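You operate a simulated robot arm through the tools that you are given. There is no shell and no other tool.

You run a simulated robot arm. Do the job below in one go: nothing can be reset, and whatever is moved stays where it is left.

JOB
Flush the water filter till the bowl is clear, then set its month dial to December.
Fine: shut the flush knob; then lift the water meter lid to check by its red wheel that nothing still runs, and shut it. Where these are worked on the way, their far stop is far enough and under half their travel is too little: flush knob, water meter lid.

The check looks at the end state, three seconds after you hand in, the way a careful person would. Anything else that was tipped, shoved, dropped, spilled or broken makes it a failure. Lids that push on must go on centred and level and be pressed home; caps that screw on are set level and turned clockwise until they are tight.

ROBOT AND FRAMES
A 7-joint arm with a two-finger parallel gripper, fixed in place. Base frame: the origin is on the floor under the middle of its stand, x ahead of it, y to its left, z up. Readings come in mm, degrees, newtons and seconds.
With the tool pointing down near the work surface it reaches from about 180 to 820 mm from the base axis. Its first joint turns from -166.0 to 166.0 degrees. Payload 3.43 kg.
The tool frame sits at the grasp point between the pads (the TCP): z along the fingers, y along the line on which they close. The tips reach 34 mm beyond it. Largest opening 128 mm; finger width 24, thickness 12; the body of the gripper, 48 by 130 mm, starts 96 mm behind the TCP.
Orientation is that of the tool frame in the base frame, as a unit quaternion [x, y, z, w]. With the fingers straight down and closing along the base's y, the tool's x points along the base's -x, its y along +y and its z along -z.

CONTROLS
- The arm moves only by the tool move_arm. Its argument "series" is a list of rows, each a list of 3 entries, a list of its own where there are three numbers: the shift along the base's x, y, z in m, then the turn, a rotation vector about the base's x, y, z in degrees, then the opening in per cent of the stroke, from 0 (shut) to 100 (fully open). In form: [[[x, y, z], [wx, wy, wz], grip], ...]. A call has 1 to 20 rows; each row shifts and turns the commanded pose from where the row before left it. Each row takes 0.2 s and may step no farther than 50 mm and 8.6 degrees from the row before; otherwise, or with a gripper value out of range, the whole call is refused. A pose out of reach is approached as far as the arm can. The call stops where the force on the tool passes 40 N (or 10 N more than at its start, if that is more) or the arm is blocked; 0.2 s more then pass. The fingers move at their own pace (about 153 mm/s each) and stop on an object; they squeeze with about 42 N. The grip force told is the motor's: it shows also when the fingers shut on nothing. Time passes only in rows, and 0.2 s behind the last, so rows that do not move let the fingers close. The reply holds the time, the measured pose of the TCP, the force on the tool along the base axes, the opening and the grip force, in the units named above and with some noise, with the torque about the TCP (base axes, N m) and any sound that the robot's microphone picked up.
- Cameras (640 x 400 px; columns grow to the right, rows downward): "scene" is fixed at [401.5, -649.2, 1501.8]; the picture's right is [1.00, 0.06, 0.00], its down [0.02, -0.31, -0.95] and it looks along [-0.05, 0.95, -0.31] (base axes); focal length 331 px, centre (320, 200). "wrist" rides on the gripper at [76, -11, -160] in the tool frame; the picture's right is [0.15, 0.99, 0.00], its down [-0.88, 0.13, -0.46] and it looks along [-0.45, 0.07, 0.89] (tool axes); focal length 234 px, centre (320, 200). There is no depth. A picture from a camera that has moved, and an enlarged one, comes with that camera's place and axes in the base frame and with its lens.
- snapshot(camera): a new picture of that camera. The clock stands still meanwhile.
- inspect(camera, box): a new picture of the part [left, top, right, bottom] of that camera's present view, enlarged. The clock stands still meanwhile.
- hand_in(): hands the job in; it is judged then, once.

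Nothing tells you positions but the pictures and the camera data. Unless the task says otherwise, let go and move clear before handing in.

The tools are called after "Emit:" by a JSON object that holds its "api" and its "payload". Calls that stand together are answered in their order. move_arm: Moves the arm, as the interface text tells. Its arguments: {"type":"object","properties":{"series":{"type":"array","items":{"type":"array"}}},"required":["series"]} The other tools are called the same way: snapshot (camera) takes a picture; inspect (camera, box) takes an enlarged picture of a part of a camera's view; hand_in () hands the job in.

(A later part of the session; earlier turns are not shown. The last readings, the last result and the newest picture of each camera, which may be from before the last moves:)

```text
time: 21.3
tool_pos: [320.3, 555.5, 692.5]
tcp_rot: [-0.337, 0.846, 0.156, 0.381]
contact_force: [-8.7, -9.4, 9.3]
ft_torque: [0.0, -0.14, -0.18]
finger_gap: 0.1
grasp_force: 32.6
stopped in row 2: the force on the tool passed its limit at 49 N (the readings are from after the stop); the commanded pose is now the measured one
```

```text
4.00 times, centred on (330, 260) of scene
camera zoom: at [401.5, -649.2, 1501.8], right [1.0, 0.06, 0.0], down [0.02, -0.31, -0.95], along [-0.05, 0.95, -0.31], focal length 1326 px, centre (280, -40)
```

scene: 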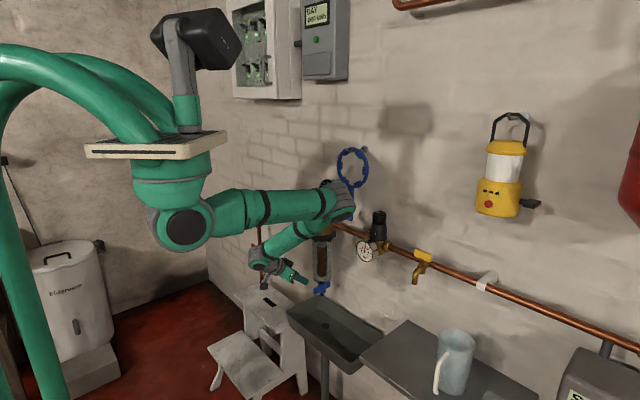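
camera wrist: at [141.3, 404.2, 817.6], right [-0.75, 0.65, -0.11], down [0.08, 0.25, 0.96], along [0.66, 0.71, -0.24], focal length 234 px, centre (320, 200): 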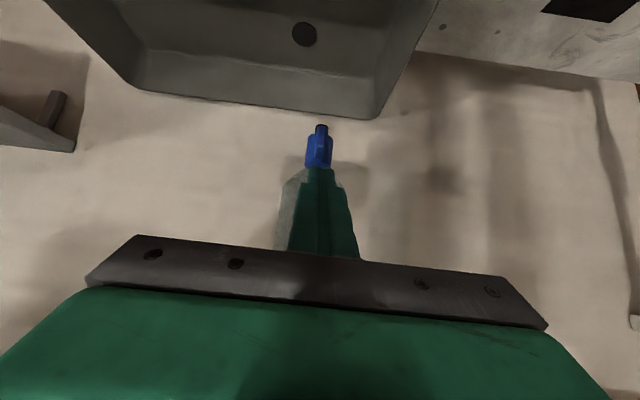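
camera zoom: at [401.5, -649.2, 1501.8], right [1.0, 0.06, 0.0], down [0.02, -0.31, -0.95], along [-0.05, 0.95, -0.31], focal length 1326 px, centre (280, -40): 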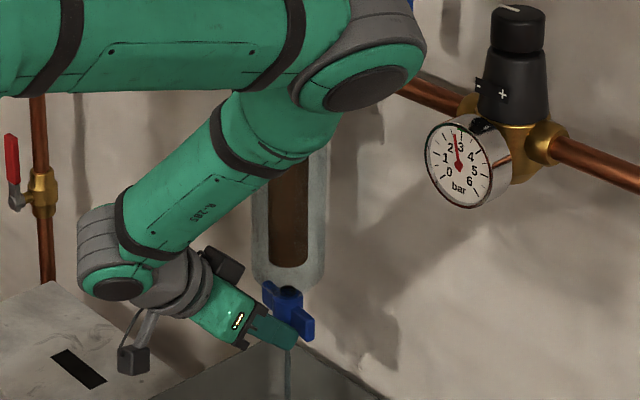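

The knob is at its far stop, about 90° open. I'll back the fingers off, move to the left-front, and wait while watching the bowl.

Emit:
{"api": "move_arm", "payload": {"series": [[[-0.0146, -0.0137, 0.005], [0, 0, 0], 0], [[-0.0146, -0.0137, 0.015], [0, 0, 0], 0], [[-0.021, 0.023, 0], [0, 0, 0], 0], [[-0.021, 0.023, 0], [0, 0, 0], 0], [[0, 0, 0], [0, 0, 0], 0], [[0, 0, 0], [0, 0, 0], 0], [[0, 0, 0], [0, 0, 0], 0], [[0, 0, 0], [0, 0, 0], 0], [[0, 0, 0], [0, 0, 0], 0], [[0, 0, 0], [0, 0, 0], 0]]}}

Emit:
{"api": "snapshot", "payload": {"camera": "scene"}}

Emit:
{"api": "snapshot", "payload": {"camera": "wrist"}}

```text
time: 23.5
tool_pos: [251.5, 576.5, 714.3]
tcp_rot: [-0.338, 0.846, 0.155, 0.381]
contact_force: [0.0, 0.4, 0.2]
ft_torque: [-0.01, 0.0, 0.02]
finger_gap: 0.0
grasp_force: 33.1
```

```text
taken
```

scene: 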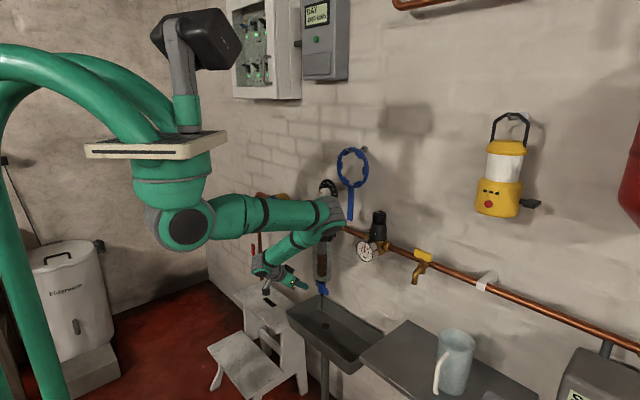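

```text
taken
camera wrist: at [136.6, 449.7, 762.6], right [-0.75, 0.65, -0.1], down [0.09, 0.26, 0.96], along [0.65, 0.72, -0.25], focal length 234 px, centre (320, 200)
```

wrist: 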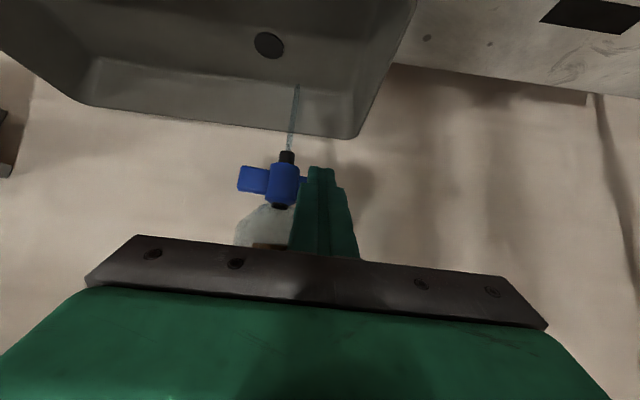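

Emit:
{"api": "inspect", "payload": {"camera": "scene", "box": [300, 220, 350, 300]}}

Emit:
{"api": "move_arm", "payload": {"series": [[[0, 0, 0], [0, 0, 0], 0], [[0, 0, 0], [0, 0, 0], 0], [[0, 0, 0], [0, 0, 0], 0], [[0, 0, 0], [0, 0, 0], 0], [[0, 0, 0], [0, 0, 0], 0], [[0, 0, 0], [0, 0, 0], 0], [[0, 0, 0], [0, 0, 0], 0], [[0, 0, 0], [0, 0, 0], 0], [[0, 0, 0], [0, 0, 0], 0], [[0, 0, 0], [0, 0, 0], 0], [[0, 0, 0], [0, 0, 0], 0], [[0, 0, 0], [0, 0, 0], 0], [[0, 0, 0], [0, 0, 0], 0], [[0, 0, 0], [0, 0, 0], 0], [[0, 0, 0], [0, 0, 0], 0], [[0, 0, 0], [0, 0, 0], 0], [[0, 0, 0], [0, 0, 0], 0], [[0, 0, 0], [0, 0, 0], 0], [[0, 0, 0], [0, 0, 0], 0], [[0, 0, 0], [0, 0, 0], 0]]}}

Emit:
{"api": "inspect", "payload": {"camera": "scene", "box": [300, 220, 350, 300]}}

```text
5.00 times, centred on (325, 260) of scene
camera zoom: at [401.5, -649.2, 1501.8], right [1.0, 0.06, 0.0], down [0.02, -0.31, -0.95], along [-0.05, 0.95, -0.31], focal length 1657 px, centre (295, -100)
```

zoom: 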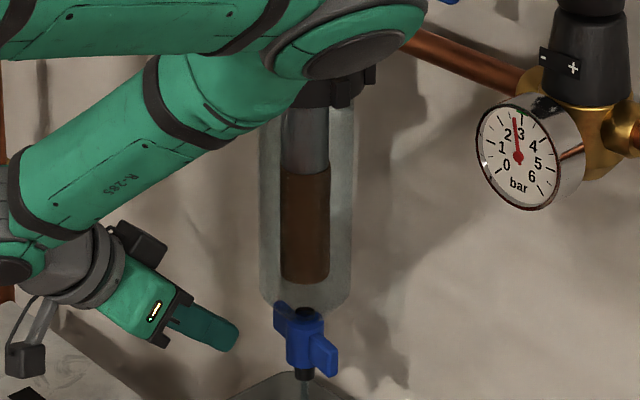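

```text
time: 27.7
tool_pos: [251.5, 574.7, 714.1]
tcp_rot: [-0.337, 0.846, 0.155, 0.382]
contact_force: [1.2, 0.3, 0.4]
ft_torque: [0.01, 0.01, -0.01]
finger_gap: 0.0
grasp_force: 33.4
```

```text
5.00 times, centred on (325, 260) of scene
camera zoom: at [401.5, -649.2, 1501.8], right [1.0, 0.06, 0.0], down [0.02, -0.31, -0.95], along [-0.05, 0.95, -0.31], focal length 1657 px, centre (295, -100)
```

zoom: 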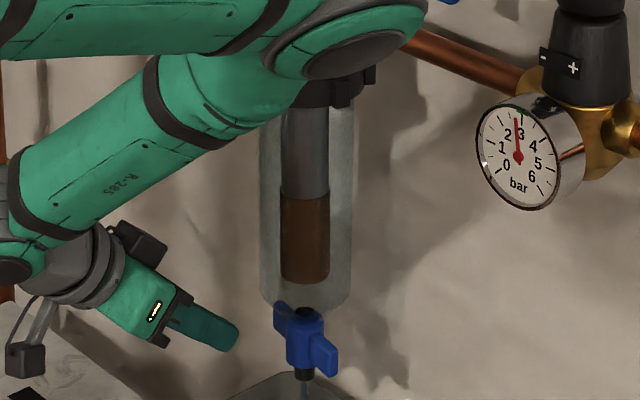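

The brown sediment is falling steadily (about a third gone so far). I'll keep waiting until it has all left the bowl.

Emit:
{"api": "move_arm", "payload": {"series": [[[0, 0, 0], [0, 0, 0], 0], [[0, 0, 0], [0, 0, 0], 0], [[0, 0, 0], [0, 0, 0], 0], [[0, 0, 0], [0, 0, 0], 0], [[0, 0, 0], [0, 0, 0], 0], [[0, 0, 0], [0, 0, 0], 0], [[0, 0, 0], [0, 0, 0], 0], [[0, 0, 0], [0, 0, 0], 0], [[0, 0, 0], [0, 0, 0], 0], [[0, 0, 0], [0, 0, 0], 0], [[0, 0, 0], [0, 0, 0], 0], [[0, 0, 0], [0, 0, 0], 0], [[0, 0, 0], [0, 0, 0], 0], [[0, 0, 0], [0, 0, 0], 0], [[0, 0, 0], [0, 0, 0], 0], [[0, 0, 0], [0, 0, 0], 0], [[0, 0, 0], [0, 0, 0], 0], [[0, 0, 0], [0, 0, 0], 0], [[0, 0, 0], [0, 0, 0], 0], [[0, 0, 0], [0, 0, 0], 0]]}}

Emit:
{"api": "move_arm", "payload": {"series": [[[0, 0, 0], [0, 0, 0], 0], [[0, 0, 0], [0, 0, 0], 0], [[0, 0, 0], [0, 0, 0], 0], [[0, 0, 0], [0, 0, 0], 0], [[0, 0, 0], [0, 0, 0], 0], [[0, 0, 0], [0, 0, 0], 0], [[0, 0, 0], [0, 0, 0], 0], [[0, 0, 0], [0, 0, 0], 0], [[0, 0, 0], [0, 0, 0], 0], [[0, 0, 0], [0, 0, 0], 0], [[0, 0, 0], [0, 0, 0], 0], [[0, 0, 0], [0, 0, 0], 0], [[0, 0, 0], [0, 0, 0], 0], [[0, 0, 0], [0, 0, 0], 0], [[0, 0, 0], [0, 0, 0], 0], [[0, 0, 0], [0, 0, 0], 0], [[0, 0, 0], [0, 0, 0], 0], [[0, 0, 0], [0, 0, 0], 0], [[0, 0, 0], [0, 0, 0], 0], [[0, 0, 0], [0, 0, 0], 0]]}}

Emit:
{"api": "move_arm", "payload": {"series": [[[0, 0, 0], [0, 0, 0], 0], [[0, 0, 0], [0, 0, 0], 0], [[0, 0, 0], [0, 0, 0], 0], [[0, 0, 0], [0, 0, 0], 0], [[0, 0, 0], [0, 0, 0], 0], [[0, 0, 0], [0, 0, 0], 0], [[0, 0, 0], [0, 0, 0], 0], [[0, 0, 0], [0, 0, 0], 0], [[0, 0, 0], [0, 0, 0], 0], [[0, 0, 0], [0, 0, 0], 0], [[0, 0, 0], [0, 0, 0], 0], [[0, 0, 0], [0, 0, 0], 0], [[0, 0, 0], [0, 0, 0], 0], [[0, 0, 0], [0, 0, 0], 0], [[0, 0, 0], [0, 0, 0], 0], [[0, 0, 0], [0, 0, 0], 0], [[0, 0, 0], [0, 0, 0], 0], [[0, 0, 0], [0, 0, 0], 0], [[0, 0, 0], [0, 0, 0], 0], [[0, 0, 0], [0, 0, 0], 0]]}}

Emit:
{"api": "inspect", "payload": {"camera": "scene", "box": [300, 220, 350, 300]}}

```text
time: 31.9
tool_pos: [252.6, 576.7, 714.8]
tcp_rot: [-0.338, 0.846, 0.156, 0.382]
contact_force: [-0.9, -0.2, -0.3]
ft_torque: [0.0, -0.01, 0.0]
finger_gap: 0.0
grasp_force: 32.9
```

```text
time: 36.1
tool_pos: [252.7, 575.4, 713.8]
tcp_rot: [-0.338, 0.846, 0.156, 0.382]
contact_force: [-0.1, -0.4, 0.7]
ft_torque: [0.01, 0.0, 0.0]
finger_gap: 0.0
grasp_force: 33.0
```

```text
time: 40.3
tool_pos: [252.1, 574.7, 713.3]
tcp_rot: [-0.337, 0.846, 0.156, 0.382]
contact_force: [0.5, 0.3, 0.2]
ft_torque: [0.05, -0.02, 0.0]
finger_gap: 0.0
grasp_force: 33.4
```

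```text
5.00 times, centred on (325, 260) of scene
camera zoom: at [401.5, -649.2, 1501.8], right [1.0, 0.06, 0.0], down [0.02, -0.31, -0.95], along [-0.05, 0.95, -0.31], focal length 1657 px, centre (295, -100)
```

zoom: 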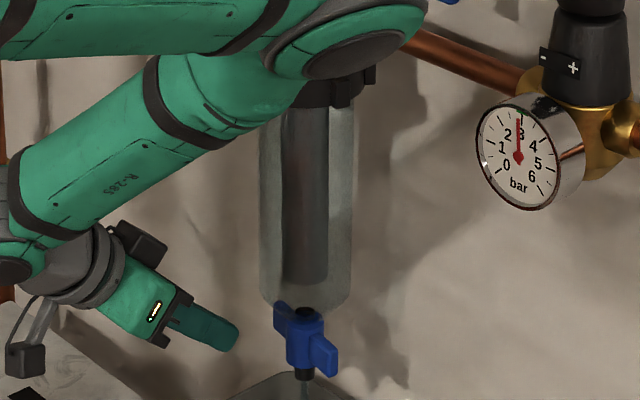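

The bowl is clear now. To shut the knob I'll push the left wing toward the wall first, part of the way.

Emit:
{"api": "move_arm", "payload": {"series": [[[0.013, 0.0132, -0.01], [0, 0, 0], 0], [[0.013, 0.0132, -0.011], [0, 0, 0], 0], [[0.0029, 0.0044, 0], [0, 0, 0], 0], [[0.0029, 0.0044, 0], [0, 0, 0], 0], [[0.0029, 0.0044, 0], [0, 0, 0], 0], [[0.0029, 0.0044, 0], [0, 0, 0], 0], [[0, 0, 0], [0, 0, 0], 0]]}}

Emit:
{"api": "inspect", "payload": {"camera": "wrist", "box": [240, 110, 400, 210]}}

Emit:
{"api": "inspect", "payload": {"camera": "scene", "box": [280, 250, 360, 310]}}

```text
time: 41.9
tool_pos: [289.9, 619.4, 691.9]
tcp_rot: [-0.337, 0.846, 0.155, 0.382]
contact_force: [0.0, -0.4, 0.1]
ft_torque: [-0.02, 0.02, 0.01]
finger_gap: 0.0
grasp_force: 32.6
```

```text
4.00 times, centred on (320, 160) of wrist
camera zoom: at [174.3, 494.2, 741.1], right [-0.75, 0.65, -0.1], down [0.09, 0.26, 0.96], along [0.65, 0.72, -0.25], focal length 937 px, centre (320, 360)
```

zoom: 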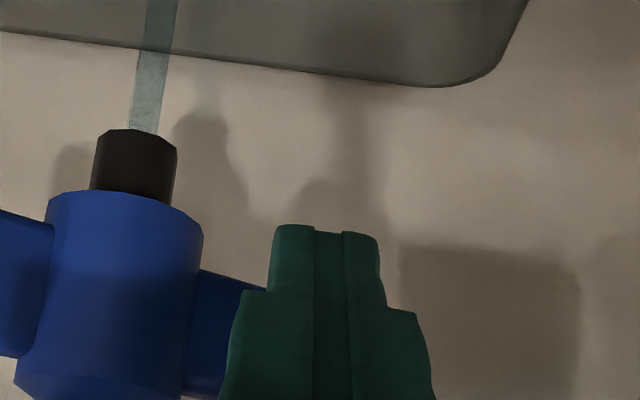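

```text
6.67 times, centred on (320, 280) of scene
camera zoom: at [401.5, -649.2, 1501.8], right [1.0, 0.06, 0.0], down [0.02, -0.31, -0.95], along [-0.05, 0.95, -0.31], focal length 2209 px, centre (320, -333)
```

zoom: 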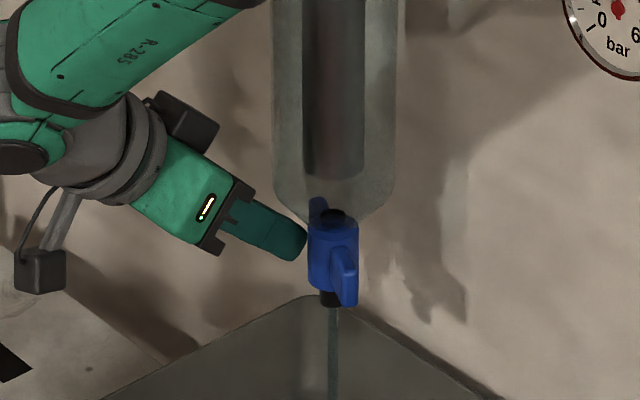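

Emit:
{"api": "move_arm", "payload": {"series": [[[0.003, 0.0036, -0.001], [0, 0, 0], 0], [[0.003, 0.0036, -0.001], [0, 0, 0], 0], [[0, 0, 0], [0, 0, 0], 0]]}}

Emit:
{"api": "inspect", "payload": {"camera": "scene", "box": [280, 250, 360, 310]}}

```text
time: 42.7
tool_pos: [294.9, 626.5, 690.0]
tcp_rot: [-0.338, 0.846, 0.156, 0.382]
contact_force: [0.5, -0.4, 0.5]
ft_torque: [0.0, -0.01, 0.01]
finger_gap: 0.1
grasp_force: 33.1
```

```text
6.67 times, centred on (320, 280) of scene
camera zoom: at [401.5, -649.2, 1501.8], right [1.0, 0.06, 0.0], down [0.02, -0.31, -0.95], along [-0.05, 0.95, -0.31], focal length 2209 px, centre (320, -333)
```

zoom: 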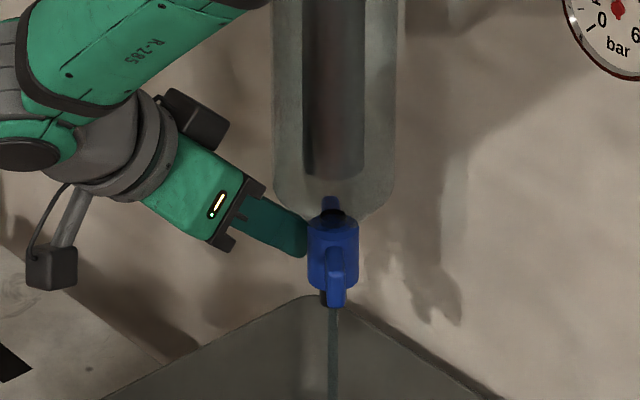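

The wing is now about 40° back. I'll retreat, cross over to the right side of the front wing and push it left to its shut stop.

Emit:
{"api": "move_arm", "payload": {"series": [[[-0.0216, -0.0203, 0.0117], [0, 0, 0], 0], [[-0.0216, -0.0203, 0.0117], [0, 0, 0], 0], [[-0.0216, -0.0203, 0.0117], [0, 0, 0], 0], [[0.0244, -0.0259, 0], [0, 0, 0], 0], [[0.0244, -0.0259, 0], [0, 0, 0], 0], [[0.0244, -0.0259, 0], [0, 0, 0], 0], [[0, 0, 0], [0, 0, 0], 0]]}}

Emit:
{"api": "snapshot", "payload": {"camera": "wrist"}}

Emit:
{"api": "snapshot", "payload": {"camera": "scene"}}

```text
time: 44.3
tool_pos: [303.3, 488.7, 724.6]
tcp_rot: [-0.338, 0.847, 0.155, 0.381]
contact_force: [0.3, -0.3, -0.9]
ft_torque: [-0.01, -0.01, 0.01]
finger_gap: 0.0
grasp_force: 33.1
```

```text
taken
camera wrist: at [187.8, 363.0, 774.3], right [-0.75, 0.65, -0.1], down [0.09, 0.26, 0.96], along [0.65, 0.72, -0.25], focal length 234 px, centre (320, 200)
```

wrist: 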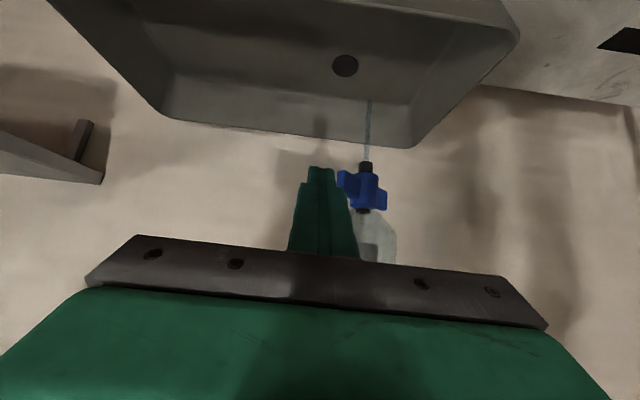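

```text
taken
```

scene: 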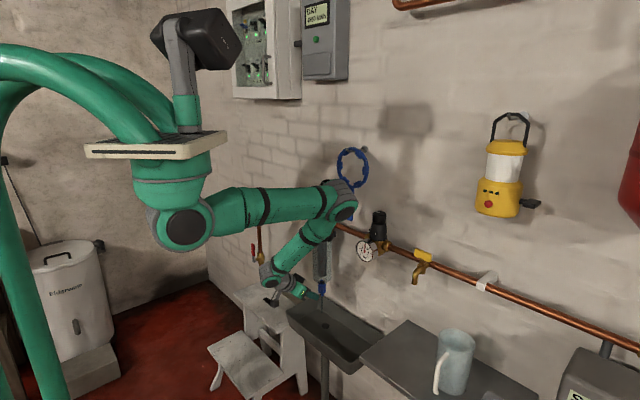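

Emit:
{"api": "move_arm", "payload": {"series": [[[0.019, 0.0178, -0.016], [0, 0, 0], 0], [[0.019, 0.0178, -0.016], [0, 0, 0], 0], [[0, 0, 0], [0, 0, 0], 0]]}}

Emit:
{"api": "inspect", "payload": {"camera": "wrist", "box": [240, 110, 400, 210]}}

```text
time: 45.1
tool_pos: [340.0, 524.4, 693.2]
tcp_rot: [-0.337, 0.848, 0.151, 0.38]
contact_force: [0.8, 0.1, 0.2]
ft_torque: [-0.03, -0.01, 0.02]
finger_gap: 0.0
grasp_force: 32.4
```

```text
4.00 times, centred on (320, 160) of wrist
camera zoom: at [224.0, 399.9, 744.1], right [-0.75, 0.65, -0.11], down [0.09, 0.26, 0.96], along [0.66, 0.71, -0.25], focal length 937 px, centre (320, 360)
```

zoom: 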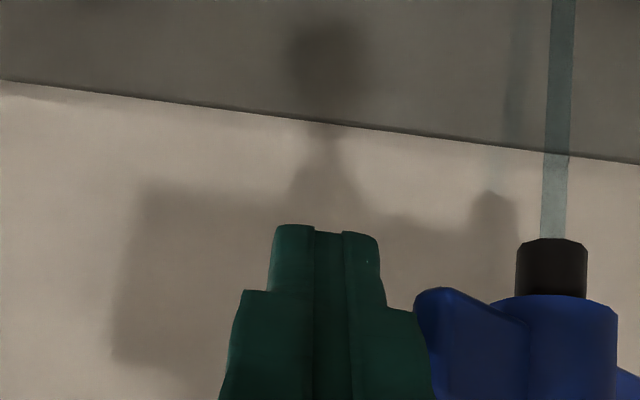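

Emit:
{"api": "move_arm", "payload": {"series": [[[-0.0034, 0.0036, 0], [0, 0, 0], 0], [[-0.0034, 0.0036, 0], [0, 0, 0], 0], [[-0.0034, 0.0036, 0], [0, 0, 0], 0], [[-0.0034, 0.0036, 0], [0, 0, 0], 0], [[-0.0034, 0.0036, 0], [0, 0, 0], 0], [[-0.0034, 0.0036, 0], [0, 0, 0], 0]]}}

Emit:
{"api": "inspect", "payload": {"camera": "wrist", "box": [240, 110, 400, 210]}}

Emit:
{"api": "inspect", "payload": {"camera": "scene", "box": [280, 250, 360, 310]}}

```text
time: 46.0
tool_pos: [333.7, 533.1, 690.9]
tcp_rot: [-0.335, 0.847, 0.15, 0.384]
contact_force: [1.3, -4.2, 1.0]
ft_torque: [0.01, 0.0, -0.06]
finger_gap: 0.1
grasp_force: 33.4
stopped in row 4: the force on the tool passed its limit at 46 N (the readings are from after the stop); the commanded pose is now the measured one
```

```text
4.00 times, centred on (320, 160) of wrist
camera zoom: at [216.9, 408.1, 741.6], right [-0.75, 0.66, -0.11], down [0.08, 0.26, 0.96], along [0.66, 0.71, -0.25], focal length 937 px, centre (320, 360)
```

zoom: 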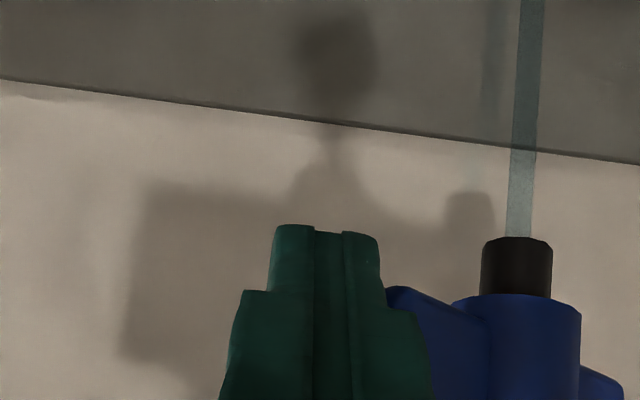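

```text
6.67 times, centred on (320, 280) of scene
camera zoom: at [401.5, -649.2, 1501.8], right [1.0, 0.06, 0.0], down [0.02, -0.31, -0.95], along [-0.05, 0.95, -0.31], focal length 2209 px, centre (320, -333)
```

zoom: 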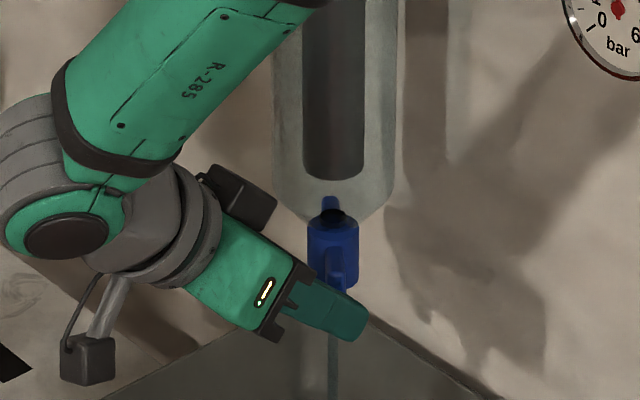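

The wing end jammed against the finger at this angle. I'll go back to the left side and push the left wing further round first, where there's clearance under the bowl, then finish from the right.

Emit:
{"api": "move_arm", "payload": {"series": [[[0.0048, -0.0051, 0], [0, 0, 0], 0], [[-0.02, -0.0188, 0.016], [0, 0, 0], 0], [[-0.02, -0.0188, 0.016], [0, 0, 0], 0], [[-0.0235, 0.025, 0], [0, 0, 0], 0], [[-0.0235, 0.025, 0], [0, 0, 0], 0], [[-0.0235, 0.025, 0], [0, 0, 0], 0], [[0.0212, 0.0199, -0.011], [0, 0, 0], 0], [[0.0212, 0.0199, -0.011], [0, 0, 0], 0], [[0.0212, 0.0199, -0.011], [0, 0, 0], 0], [[0, 0, 0], [0, 0, 0], 0]]}}

Emit:
{"api": "inspect", "payload": {"camera": "wrist", "box": [240, 110, 400, 210]}}

Emit:
{"api": "inspect", "payload": {"camera": "scene", "box": [280, 250, 360, 310]}}

```text
time: 48.2
tool_pos: [291.6, 624.8, 692.7]
tcp_rot: [-0.336, 0.847, 0.15, 0.384]
contact_force: [0.3, 0.2, 1.0]
ft_torque: [0.03, 0.0, 0.0]
finger_gap: 0.0
grasp_force: 32.6
```

```text
4.00 times, centred on (320, 160) of wrist
camera zoom: at [175.0, 500.7, 741.5], right [-0.75, 0.66, -0.11], down [0.08, 0.26, 0.96], along [0.66, 0.71, -0.25], focal length 937 px, centre (320, 360)
```

zoom: 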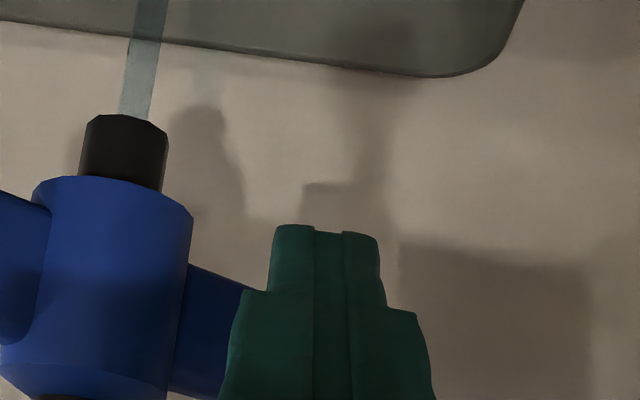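

```text
6.67 times, centred on (320, 280) of scene
camera zoom: at [401.5, -649.2, 1501.8], right [1.0, 0.06, 0.0], down [0.02, -0.31, -0.95], along [-0.05, 0.95, -0.31], focal length 2209 px, centre (320, -333)
```

zoom: 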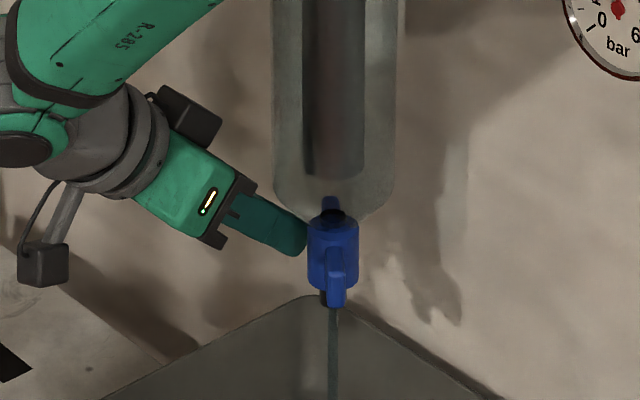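

Emit:
{"api": "move_arm", "payload": {"series": [[[0.0043, 0.0013, -0.001], [0, 0, 0], 0], [[0.005, 0.0006, -0.001], [0, 0, 0], 0], [[0.0049, -0.0009, 0], [0, 0, 0], 0], [[0, 0, 0], [0, 0, 0], 0]]}}

Emit:
{"api": "inspect", "payload": {"camera": "wrist", "box": [240, 110, 400, 210]}}

Emit:
{"api": "inspect", "payload": {"camera": "scene", "box": [280, 250, 360, 310]}}

```text
time: 49.2
tool_pos: [306.3, 625.4, 690.3]
tcp_rot: [-0.335, 0.847, 0.15, 0.384]
contact_force: [-1.1, 1.1, 1.7]
ft_torque: [0.08, 0.02, 0.12]
finger_gap: 0.0
grasp_force: 32.7
```

```text
4.00 times, centred on (320, 160) of wrist
camera zoom: at [189.2, 501.8, 739.1], right [-0.75, 0.66, -0.11], down [0.08, 0.26, 0.96], along [0.66, 0.71, -0.25], focal length 937 px, centre (320, 360)
```

zoom: 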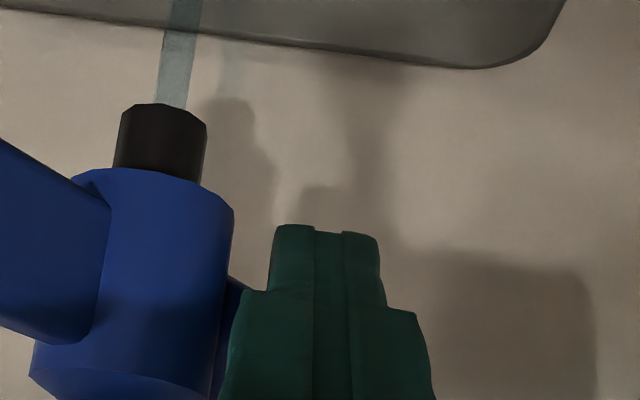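

```text
6.67 times, centred on (320, 280) of scene
camera zoom: at [401.5, -649.2, 1501.8], right [1.0, 0.06, 0.0], down [0.02, -0.31, -0.95], along [-0.05, 0.95, -0.31], focal length 2209 px, centre (320, -333)
```

zoom: 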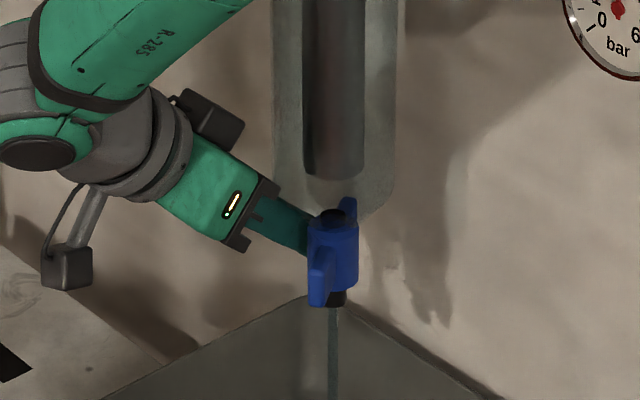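

The wing has come round to about 60–65°. One more small nudge, then I'll finish from the right side.

Emit:
{"api": "move_arm", "payload": {"series": [[[0.0042, -0.0015, 0], [0, 0, 0], 0], [[0, 0, 0], [0, 0, 0], 0], [[-0.0096, 0.0006, 0], [0, 0, 0], 0], [[-0.0216, -0.0203, 0.0117], [0, 0, 0], 0], [[-0.0216, -0.0203, 0.0117], [0, 0, 0], 0], [[-0.0216, -0.0203, 0.0117], [0, 0, 0], 0], [[0.0244, -0.0259, 0], [0, 0, 0], 0], [[0.0244, -0.0259, 0], [0, 0, 0], 0], [[0.0244, -0.0259, 0], [0, 0, 0], 0], [[0, 0, 0], [0, 0, 0], 0]]}}

Emit:
{"api": "inspect", "payload": {"camera": "wrist", "box": [240, 110, 440, 235]}}

Emit:
{"api": "inspect", "payload": {"camera": "scene", "box": [280, 250, 360, 310]}}

```text
time: 51.4
tool_pos: [308.8, 486.9, 724.4]
tcp_rot: [-0.336, 0.847, 0.151, 0.383]
contact_force: [0.6, -0.2, -0.5]
ft_torque: [0.04, 0.03, -0.01]
finger_gap: 0.0
grasp_force: 32.8
```

```text
3.20 times, centred on (340, 172) of wrist
camera zoom: at [192.9, 362.1, 774.0], right [-0.75, 0.66, -0.11], down [0.08, 0.26, 0.96], along [0.66, 0.71, -0.25], focal length 749 px, centre (256, 288)
```

zoom: 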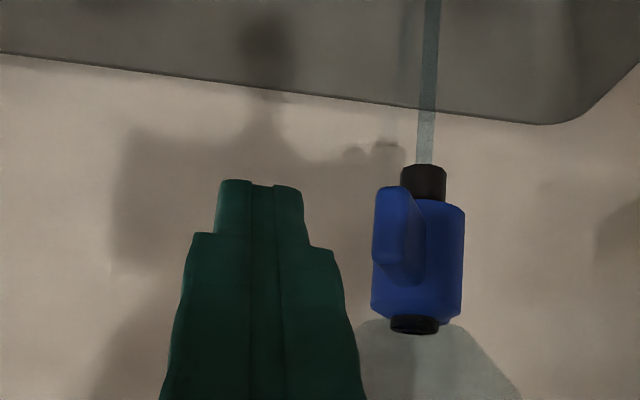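

```text
6.67 times, centred on (320, 280) of scene
camera zoom: at [401.5, -649.2, 1501.8], right [1.0, 0.06, 0.0], down [0.02, -0.31, -0.95], along [-0.05, 0.95, -0.31], focal length 2209 px, centre (320, -333)
```

zoom: 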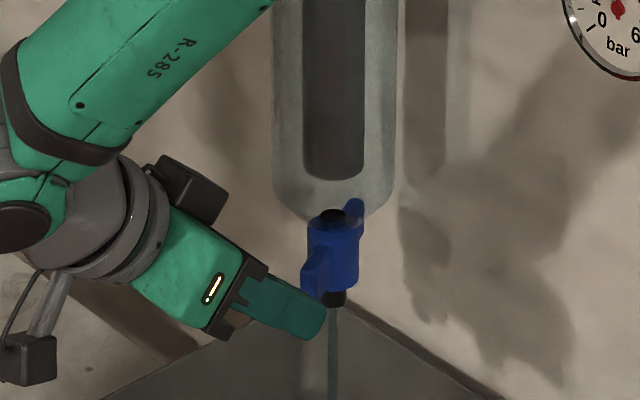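

Emit:
{"api": "move_arm", "payload": {"series": [[[0.018, 0.0169, -0.0157], [0, 0, 0], 0], [[0.018, 0.0169, -0.0157], [0, 0, 0], 0], [[-0.0068, 0.0073, 0], [0, 0, 0], 0], [[-0.0034, 0.0036, 0], [0, 0, 0], 0], [[-0.0034, 0.0036, 0], [0, 0, 0], 0], [[-0.0034, 0.0036, 0], [0, 0, 0], 0], [[-0.0034, 0.0036, 0], [0, 0, 0], 0], [[-0.0034, 0.0036, 0], [0, 0, 0], 0], [[-0.0034, 0.0036, 0], [0, 0, 0], 0]]}}

Emit:
{"api": "inspect", "payload": {"camera": "wrist", "box": [240, 110, 440, 235]}}

Emit:
{"api": "inspect", "payload": {"camera": "scene", "box": [280, 250, 360, 310]}}

```text
time: 53.4
tool_pos: [318.0, 548.6, 693.5]
tcp_rot: [-0.336, 0.847, 0.151, 0.384]
contact_force: [0.7, -1.8, 0.6]
ft_torque: [0.01, -0.04, 0.01]
finger_gap: 0.0
grasp_force: 32.7
```

```text
3.20 times, centred on (340, 172) of wrist
camera zoom: at [200.5, 424.8, 742.8], right [-0.75, 0.66, -0.11], down [0.08, 0.26, 0.96], along [0.66, 0.71, -0.25], focal length 749 px, centre (256, 288)
```

zoom: 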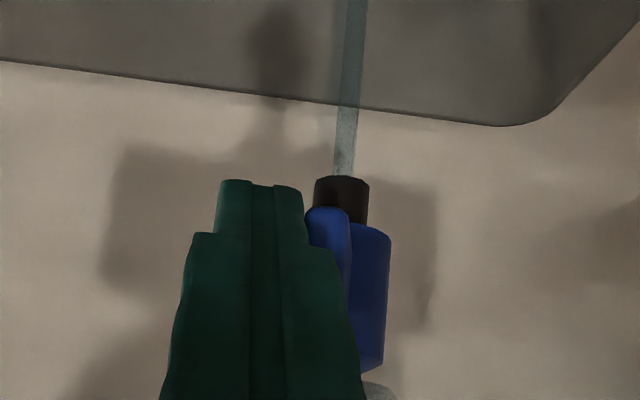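

```text
6.67 times, centred on (320, 280) of scene
camera zoom: at [401.5, -649.2, 1501.8], right [1.0, 0.06, 0.0], down [0.02, -0.31, -0.95], along [-0.05, 0.95, -0.31], focal length 2209 px, centre (320, -333)
```

zoom: 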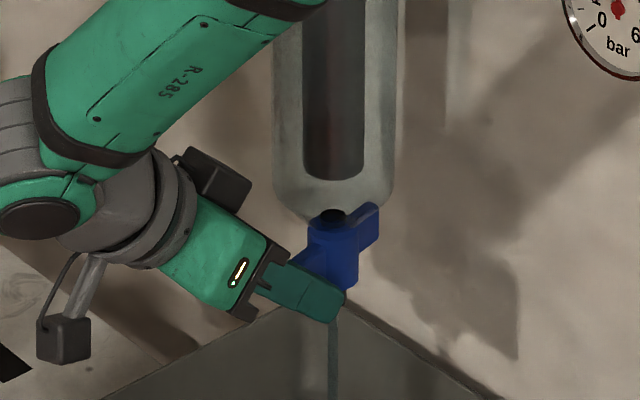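

Nearly there; water still runs a little. Keep pushing left until the stop.

Emit:
{"api": "move_arm", "payload": {"series": [[[-0.0027, 0.0029, 0], [0, 0, 0], 0], [[-0.0027, 0.0029, 0], [0, 0, 0], 0], [[-0.0027, 0.0029, 0], [0, 0, 0], 0], [[-0.0027, 0.0029, 0], [0, 0, 0], 0], [[-0.0027, 0.0029, 0], [0, 0, 0], 0], [[-0.0027, 0.0029, 0], [0, 0, 0], 0]]}}

Emit:
{"api": "inspect", "payload": {"camera": "wrist", "box": [240, 110, 440, 235]}}

Emit:
{"api": "inspect", "payload": {"camera": "scene", "box": [280, 250, 360, 310]}}

```text
time: 54.5
tool_pos: [311.1, 556.8, 692.2]
tcp_rot: [-0.334, 0.848, 0.147, 0.385]
contact_force: [3.5, -7.9, 1.1]
ft_torque: [0.05, -0.02, -0.02]
finger_gap: 0.0
grasp_force: 32.8
stopped in row 5: the force on the tool passed its limit at 46 N (the readings are from after the stop); the commanded pose is now the measured one
```

```text
3.20 times, centred on (340, 172) of wrist
camera zoom: at [192.6, 433.7, 741.6], right [-0.74, 0.66, -0.12], down [0.08, 0.26, 0.96], along [0.67, 0.7, -0.25], focal length 749 px, centre (256, 288)
```

zoom: 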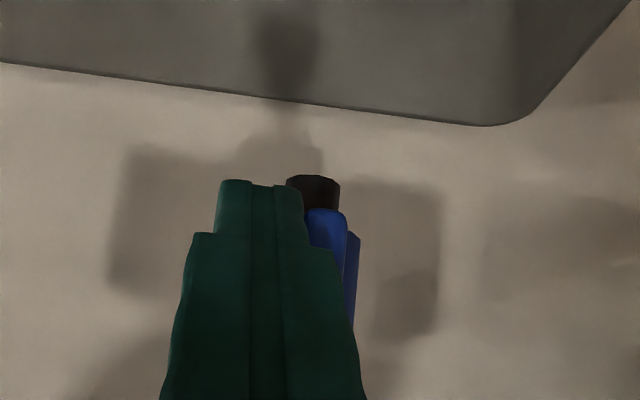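

```text
6.67 times, centred on (320, 280) of scene
camera zoom: at [401.5, -649.2, 1501.8], right [1.0, 0.06, 0.0], down [0.02, -0.31, -0.95], along [-0.05, 0.95, -0.31], focal length 2209 px, centre (320, -333)
```

zoom: 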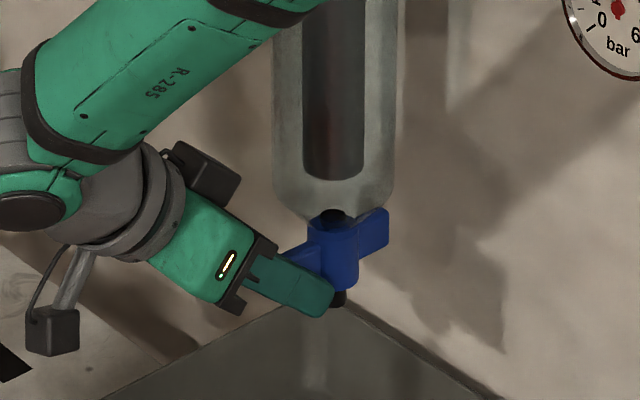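

The flow has stopped and the knob is hard against its shut stop. I'll release, back away and rise toward the meter, levelling the tool again.

Emit:
{"api": "move_arm", "payload": {"series": [[[0.0041, -0.0044, 0], [0, 0, 0], 0], [[-0.022, -0.0205, 0.015], [0, 0, 0], 0], [[-0.022, -0.0205, 0.015], [0, 0, 0], 0], [[-0.0171, 0.0182, 0.038], [0, 0, 0], 0], [[-0.0171, 0.0182, 0.038], [5.6, -5.96, 0], 0], [[-0.0171, 0.0182, 0.038], [5.6, -5.96, 0], 0], [[-0.0171, 0.0182, 0.038], [5.6, -5.96, 0], 0], [[-0.0171, 0.0182, 0.038], [5.6, -5.96, 0], 0], [[0, 0, 0], [0, 0, 0], 0]]}}

Emit:
{"api": "snapshot", "payload": {"camera": "wrist"}}

Emit:
{"api": "snapshot", "payload": {"camera": "scene"}}

Emit:
{"api": "inspect", "payload": {"camera": "scene", "box": [280, 220, 360, 310]}}

```text
time: 56.5
tool_pos: [184.0, 602.7, 912.6]
tcp_rot: [-0.276, 0.706, 0.237, 0.608]
contact_force: [0.1, -1.1, 0.1]
ft_torque: [0.02, -0.02, 0.02]
finger_gap: 0.0
grasp_force: 32.6
```

```text
taken
camera wrist: at [66.8, 480.3, 862.7], right [-0.69, 0.71, -0.15], down [-0.32, -0.12, 0.94], along [0.65, 0.69, 0.31], focal length 234 px, centre (320, 200)
```

wrist: 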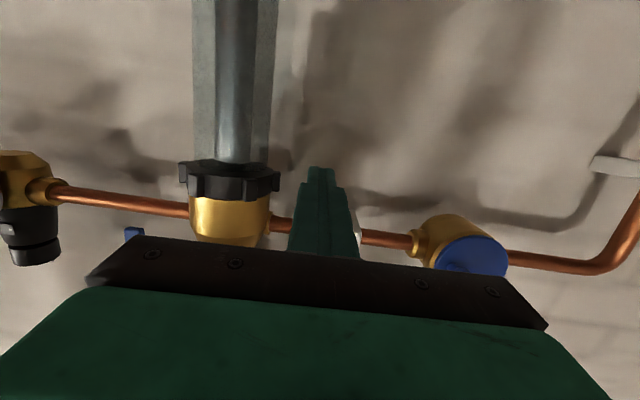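

```text
taken
```

scene: 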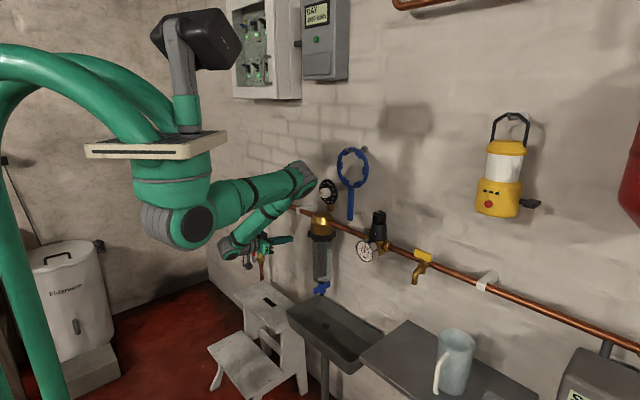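

```text
4.44 times, centred on (320, 265) of scene
camera zoom: at [401.5, -649.2, 1501.8], right [1.0, 0.06, 0.0], down [0.02, -0.31, -0.95], along [-0.05, 0.95, -0.31], focal length 1473 px, centre (320, -89)
```

zoom: 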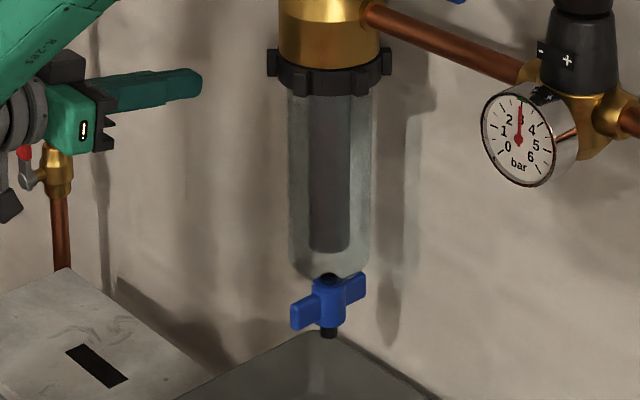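

The knob is shut, the bowl is clear and the gauge has recovered. Next is the meter lid. I'll roll the tool 90° so the fingers close vertically on its nub, letting the nub pivot as the lid swings, with the camera to the right.

Emit:
{"api": "move_arm", "payload": {"series": [[[0, 0, 0.007], [5.6, -5.96, 0], 0], [[0, 0, 0.007], [-5.96, -5.6, 0], 0], [[0, 0, 0.007], [-5.96, -5.6, 0], 0], [[0, 0, 0.007], [-5.96, -5.6, 0], 0], [[0, 0, 0.007], [-5.96, -5.6, 0], 0], [[0, 0, 0.007], [-5.96, -5.6, 0], 0], [[0, 0, 0.007], [-5.96, -5.6, 0], 0], [[0, 0, 0], [0, 0, 0], 0]]}}

Emit:
{"api": "snapshot", "payload": {"camera": "wrist"}}

Emit:
{"api": "snapshot", "payload": {"camera": "scene"}}

```text
time: 58.3
tool_pos: [186.9, 610.1, 961.9]
tcp_rot: [-0.507, 0.492, -0.042, 0.706]
contact_force: [0.6, 0.8, 0.3]
ft_torque: [0.03, 0.0, 0.0]
finger_gap: 0.0
grasp_force: 33.5
out of reach, approached as far as the arm can: row 1
```

```text
taken
camera wrist: at [111.9, 454.5, 921.4], right [-0.36, 0.4, -0.84], down [-0.84, 0.25, 0.48], along [0.4, 0.88, 0.24], focal length 234 px, centre (320, 200)
```

wrist: 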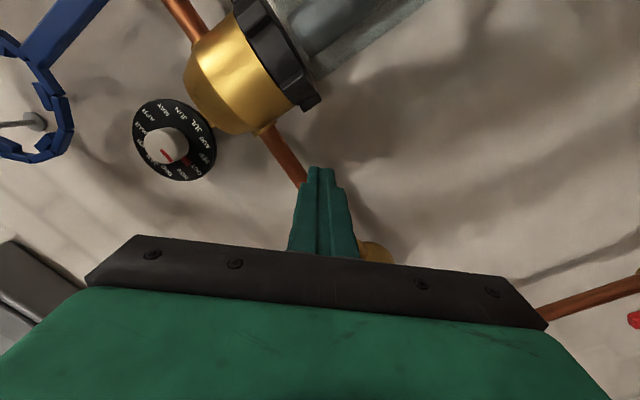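

```text
taken
```

scene: 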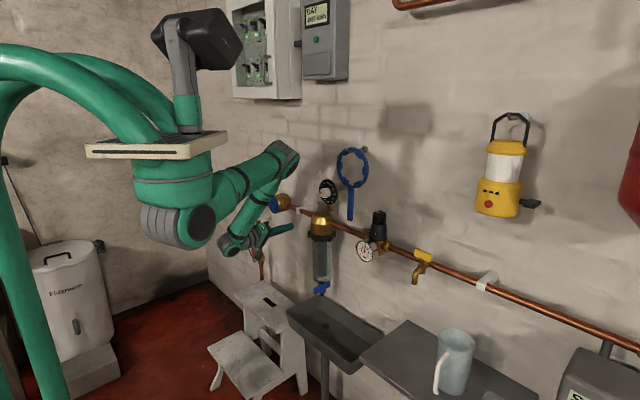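

Emit:
{"api": "move_arm", "payload": {"series": [[[0, 0, 0.007], [-5.96, -5.6, 0], 40], [[0, 0, 0.007], [-5.96, -5.6, 0], 40], [[0, 0, 0.007], [-5.96, -5.6, 0], 40], [[0, 0, 0.007], [-5.96, -5.6, 0], 40], [[0, 0, 0.007], [-5.96, -5.6, 0], 40], [[0, 0, 0], [0, 0, 0], 40]]}}

Emit:
{"api": "snapshot", "payload": {"camera": "wrist"}}

Emit:
{"api": "snapshot", "payload": {"camera": "scene"}}

```text
time: 59.7
tool_pos: [187.1, 609.7, 997.0]
tcp_rot: [-0.645, 0.281, -0.285, 0.651]
contact_force: [0.3, -0.5, 0.1]
ft_torque: [-0.02, 0.01, 0.07]
finger_gap: 51.0
grasp_force: 0.1
```

```text
taken
camera wrist: at [120.5, 445.7, 1007.6], right [0.11, -0.1, -0.99], down [-0.93, 0.34, -0.14], along [0.35, 0.94, -0.06], focal length 234 px, centre (320, 200)
```

wrist: 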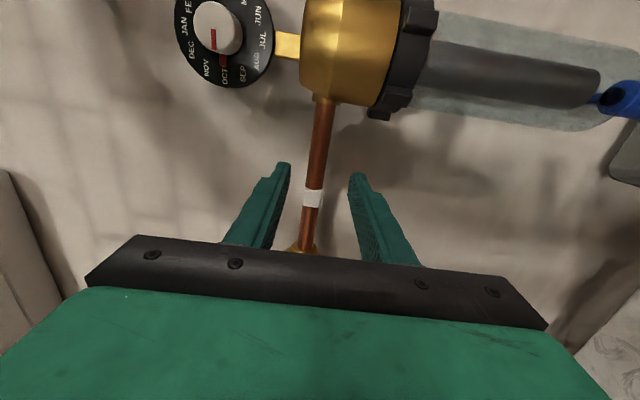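

```text
taken
```

scene: 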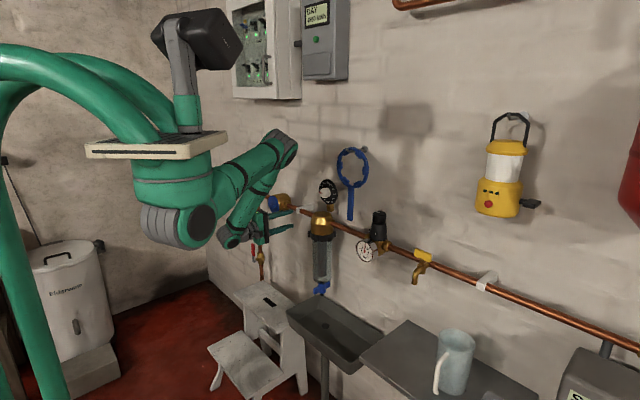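

The roll worked. Now I'll slide left so the fingers face the lid nub at about l = 484 mm along the wall, staying short of it.

Emit:
{"api": "move_arm", "payload": {"series": [[[-0.0332, 0.0265, 0.0005], [0, 0, 0], 40], [[-0.0332, 0.0265, 0.0005], [0, 0, 0], 40], [[-0.0332, 0.0265, 0.0005], [0, 0, 0], 40], [[-0.0332, 0.0265, 0.0005], [0, 0, 0], 40], [[0, 0, 0], [0, 0, 0], 40]]}}

Emit:
{"api": "snapshot", "payload": {"camera": "wrist"}}

Emit:
{"api": "snapshot", "payload": {"camera": "scene"}}

```text
time: 60.9
tool_pos: [53.2, 716.6, 998.9]
tcp_rot: [-0.645, 0.283, -0.284, 0.651]
contact_force: [0.5, 0.9, 0.4]
ft_torque: [-0.02, -0.01, 0.01]
finger_gap: 50.8
grasp_force: 0.0
```

```text
taken
camera wrist: at [-12.7, 551.9, 1009.9], right [0.11, -0.1, -0.99], down [-0.93, 0.34, -0.13], along [0.35, 0.94, -0.06], focal length 234 px, centre (320, 200)
```

wrist: 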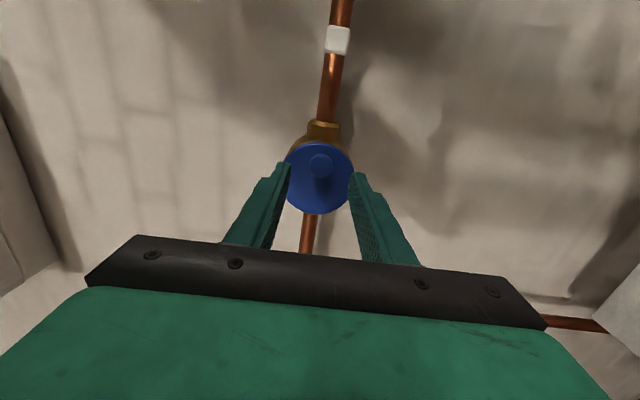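

```text
taken
```

scene: 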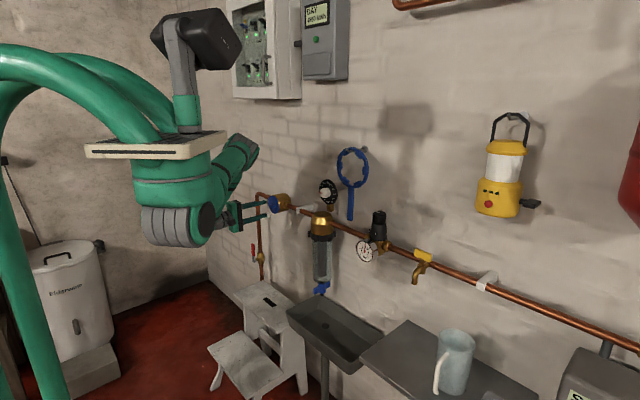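

Emit:
{"api": "inspect", "payload": {"camera": "wrist", "box": [260, 110, 380, 220]}}

Emit:
{"api": "inspect", "payload": {"camera": "scene", "box": [230, 175, 310, 235]}}

```text
3.64 times, centred on (320, 165) of wrist
camera zoom: at [-12.7, 551.9, 1009.9], right [0.11, -0.1, -0.99], down [-0.93, 0.34, -0.13], along [0.35, 0.94, -0.06], focal length 852 px, centre (320, 327)
```

zoom: 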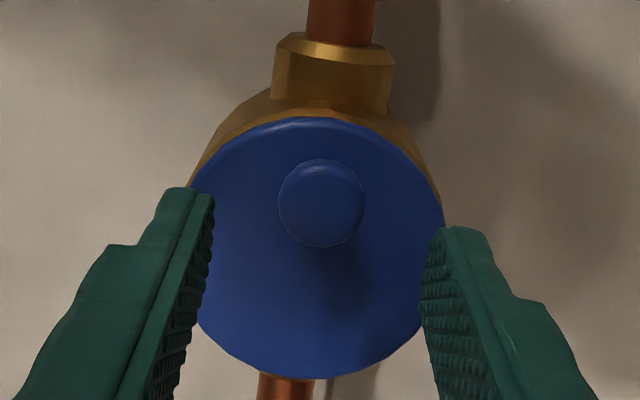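

```text
6.67 times, centred on (270, 205) of scene
camera zoom: at [401.5, -649.2, 1501.8], right [1.0, 0.06, 0.0], down [0.02, -0.31, -0.95], along [-0.05, 0.95, -0.31], focal length 2209 px, centre (653, 167)
```

zoom: 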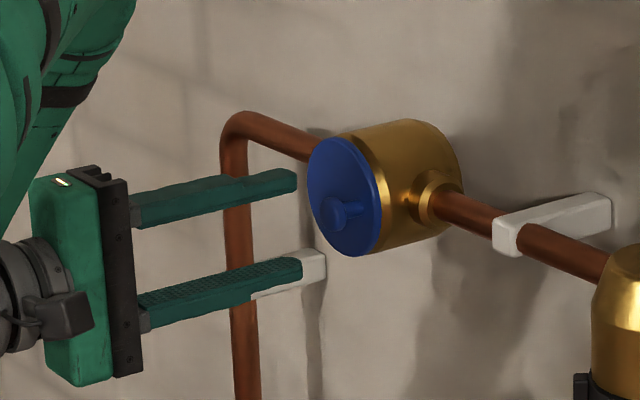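

The nub is nicely centred between the fingers, at about [99.5, 758, 999.5]. I'll advance so the fingertips are just past its head and close on it.

Emit:
{"api": "move_arm", "payload": {"series": [[[0.0145, 0.0125, 0], [0, 0, 0], 40], [[0.0142, 0.0124, 0], [0, 0, 0], 40], [[0, 0, 0], [0, 0, 0], 40]]}}

Emit:
{"api": "inspect", "payload": {"camera": "wrist", "box": [260, 110, 380, 220]}}

Emit:
{"api": "inspect", "payload": {"camera": "scene", "box": [230, 175, 310, 235]}}

```text
time: 61.7
tool_pos: [82.6, 740.8, 1000.1]
tcp_rot: [-0.645, 0.281, -0.285, 0.651]
contact_force: [1.2, 0.3, 0.9]
ft_torque: [0.04, -0.01, 0.02]
finger_gap: 51.2
grasp_force: 0.1
```

```text
3.64 times, centred on (320, 165) of wrist
camera zoom: at [16.1, 576.8, 1009.7], right [0.11, -0.1, -0.99], down [-0.93, 0.34, -0.13], along [0.35, 0.94, -0.06], focal length 852 px, centre (320, 327)
```

zoom: 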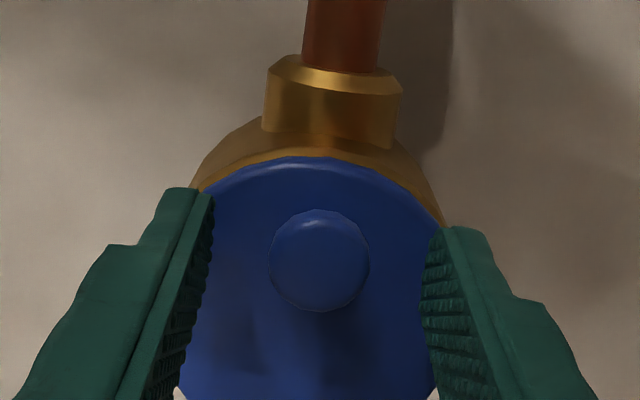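

```text
6.67 times, centred on (270, 205) of scene
camera zoom: at [401.5, -649.2, 1501.8], right [1.0, 0.06, 0.0], down [0.02, -0.31, -0.95], along [-0.05, 0.95, -0.31], focal length 2209 px, centre (653, 167)
```

zoom: 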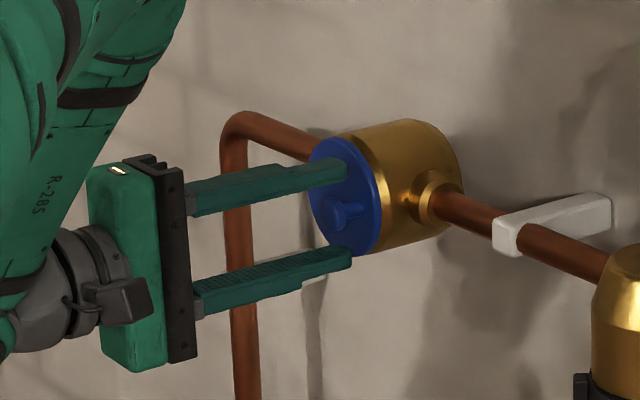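

Emit:
{"api": "move_arm", "payload": {"series": [[[0, 0, 0], [0, 0, 0], 0], [[0, 0, 0], [0, 0, 0], 0], [[-0.007, -0.002, 0], [0, 0, 0], 0], [[-0.007, -0.002, 0], [0, 0, 0], 0], [[0, 0, 0], [0, 0, 0], 0]]}}

Emit:
{"api": "inspect", "payload": {"camera": "wrist", "box": [240, 90, 400, 220]}}

Emit:
{"api": "inspect", "payload": {"camera": "scene", "box": [230, 175, 310, 235]}}

```text
time: 62.9
tool_pos: [68.8, 734.5, 999.2]
tcp_rot: [-0.644, 0.282, -0.286, 0.652]
contact_force: [13.9, -14.0, 3.2]
ft_torque: [0.11, -0.25, -1.34]
finger_gap: 22.9
grasp_force: 45.3
```

```text
3.08 times, centred on (320, 155) of wrist
camera zoom: at [2.3, 571.7, 1009.8], right [0.11, -0.1, -0.99], down [-0.93, 0.34, -0.14], along [0.35, 0.93, -0.06], focal length 720 px, centre (320, 338)
```

zoom: 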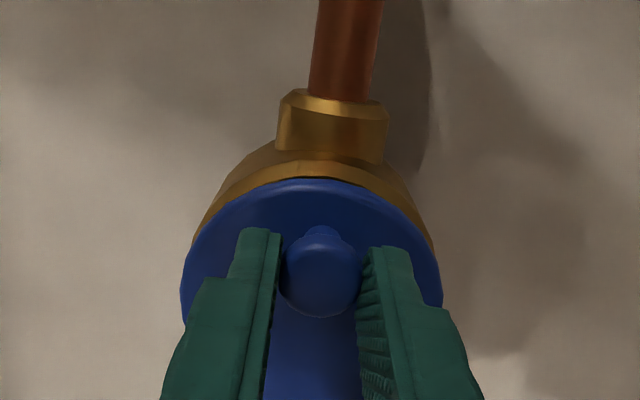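

```text
6.67 times, centred on (270, 205) of scene
camera zoom: at [401.5, -649.2, 1501.8], right [1.0, 0.06, 0.0], down [0.02, -0.31, -0.95], along [-0.05, 0.95, -0.31], focal length 2209 px, centre (653, 167)
```

zoom: 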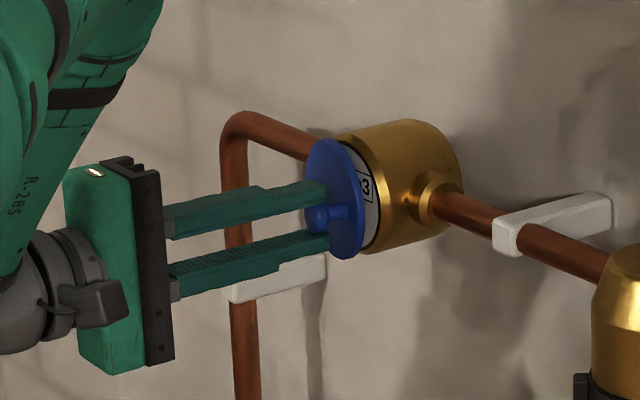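

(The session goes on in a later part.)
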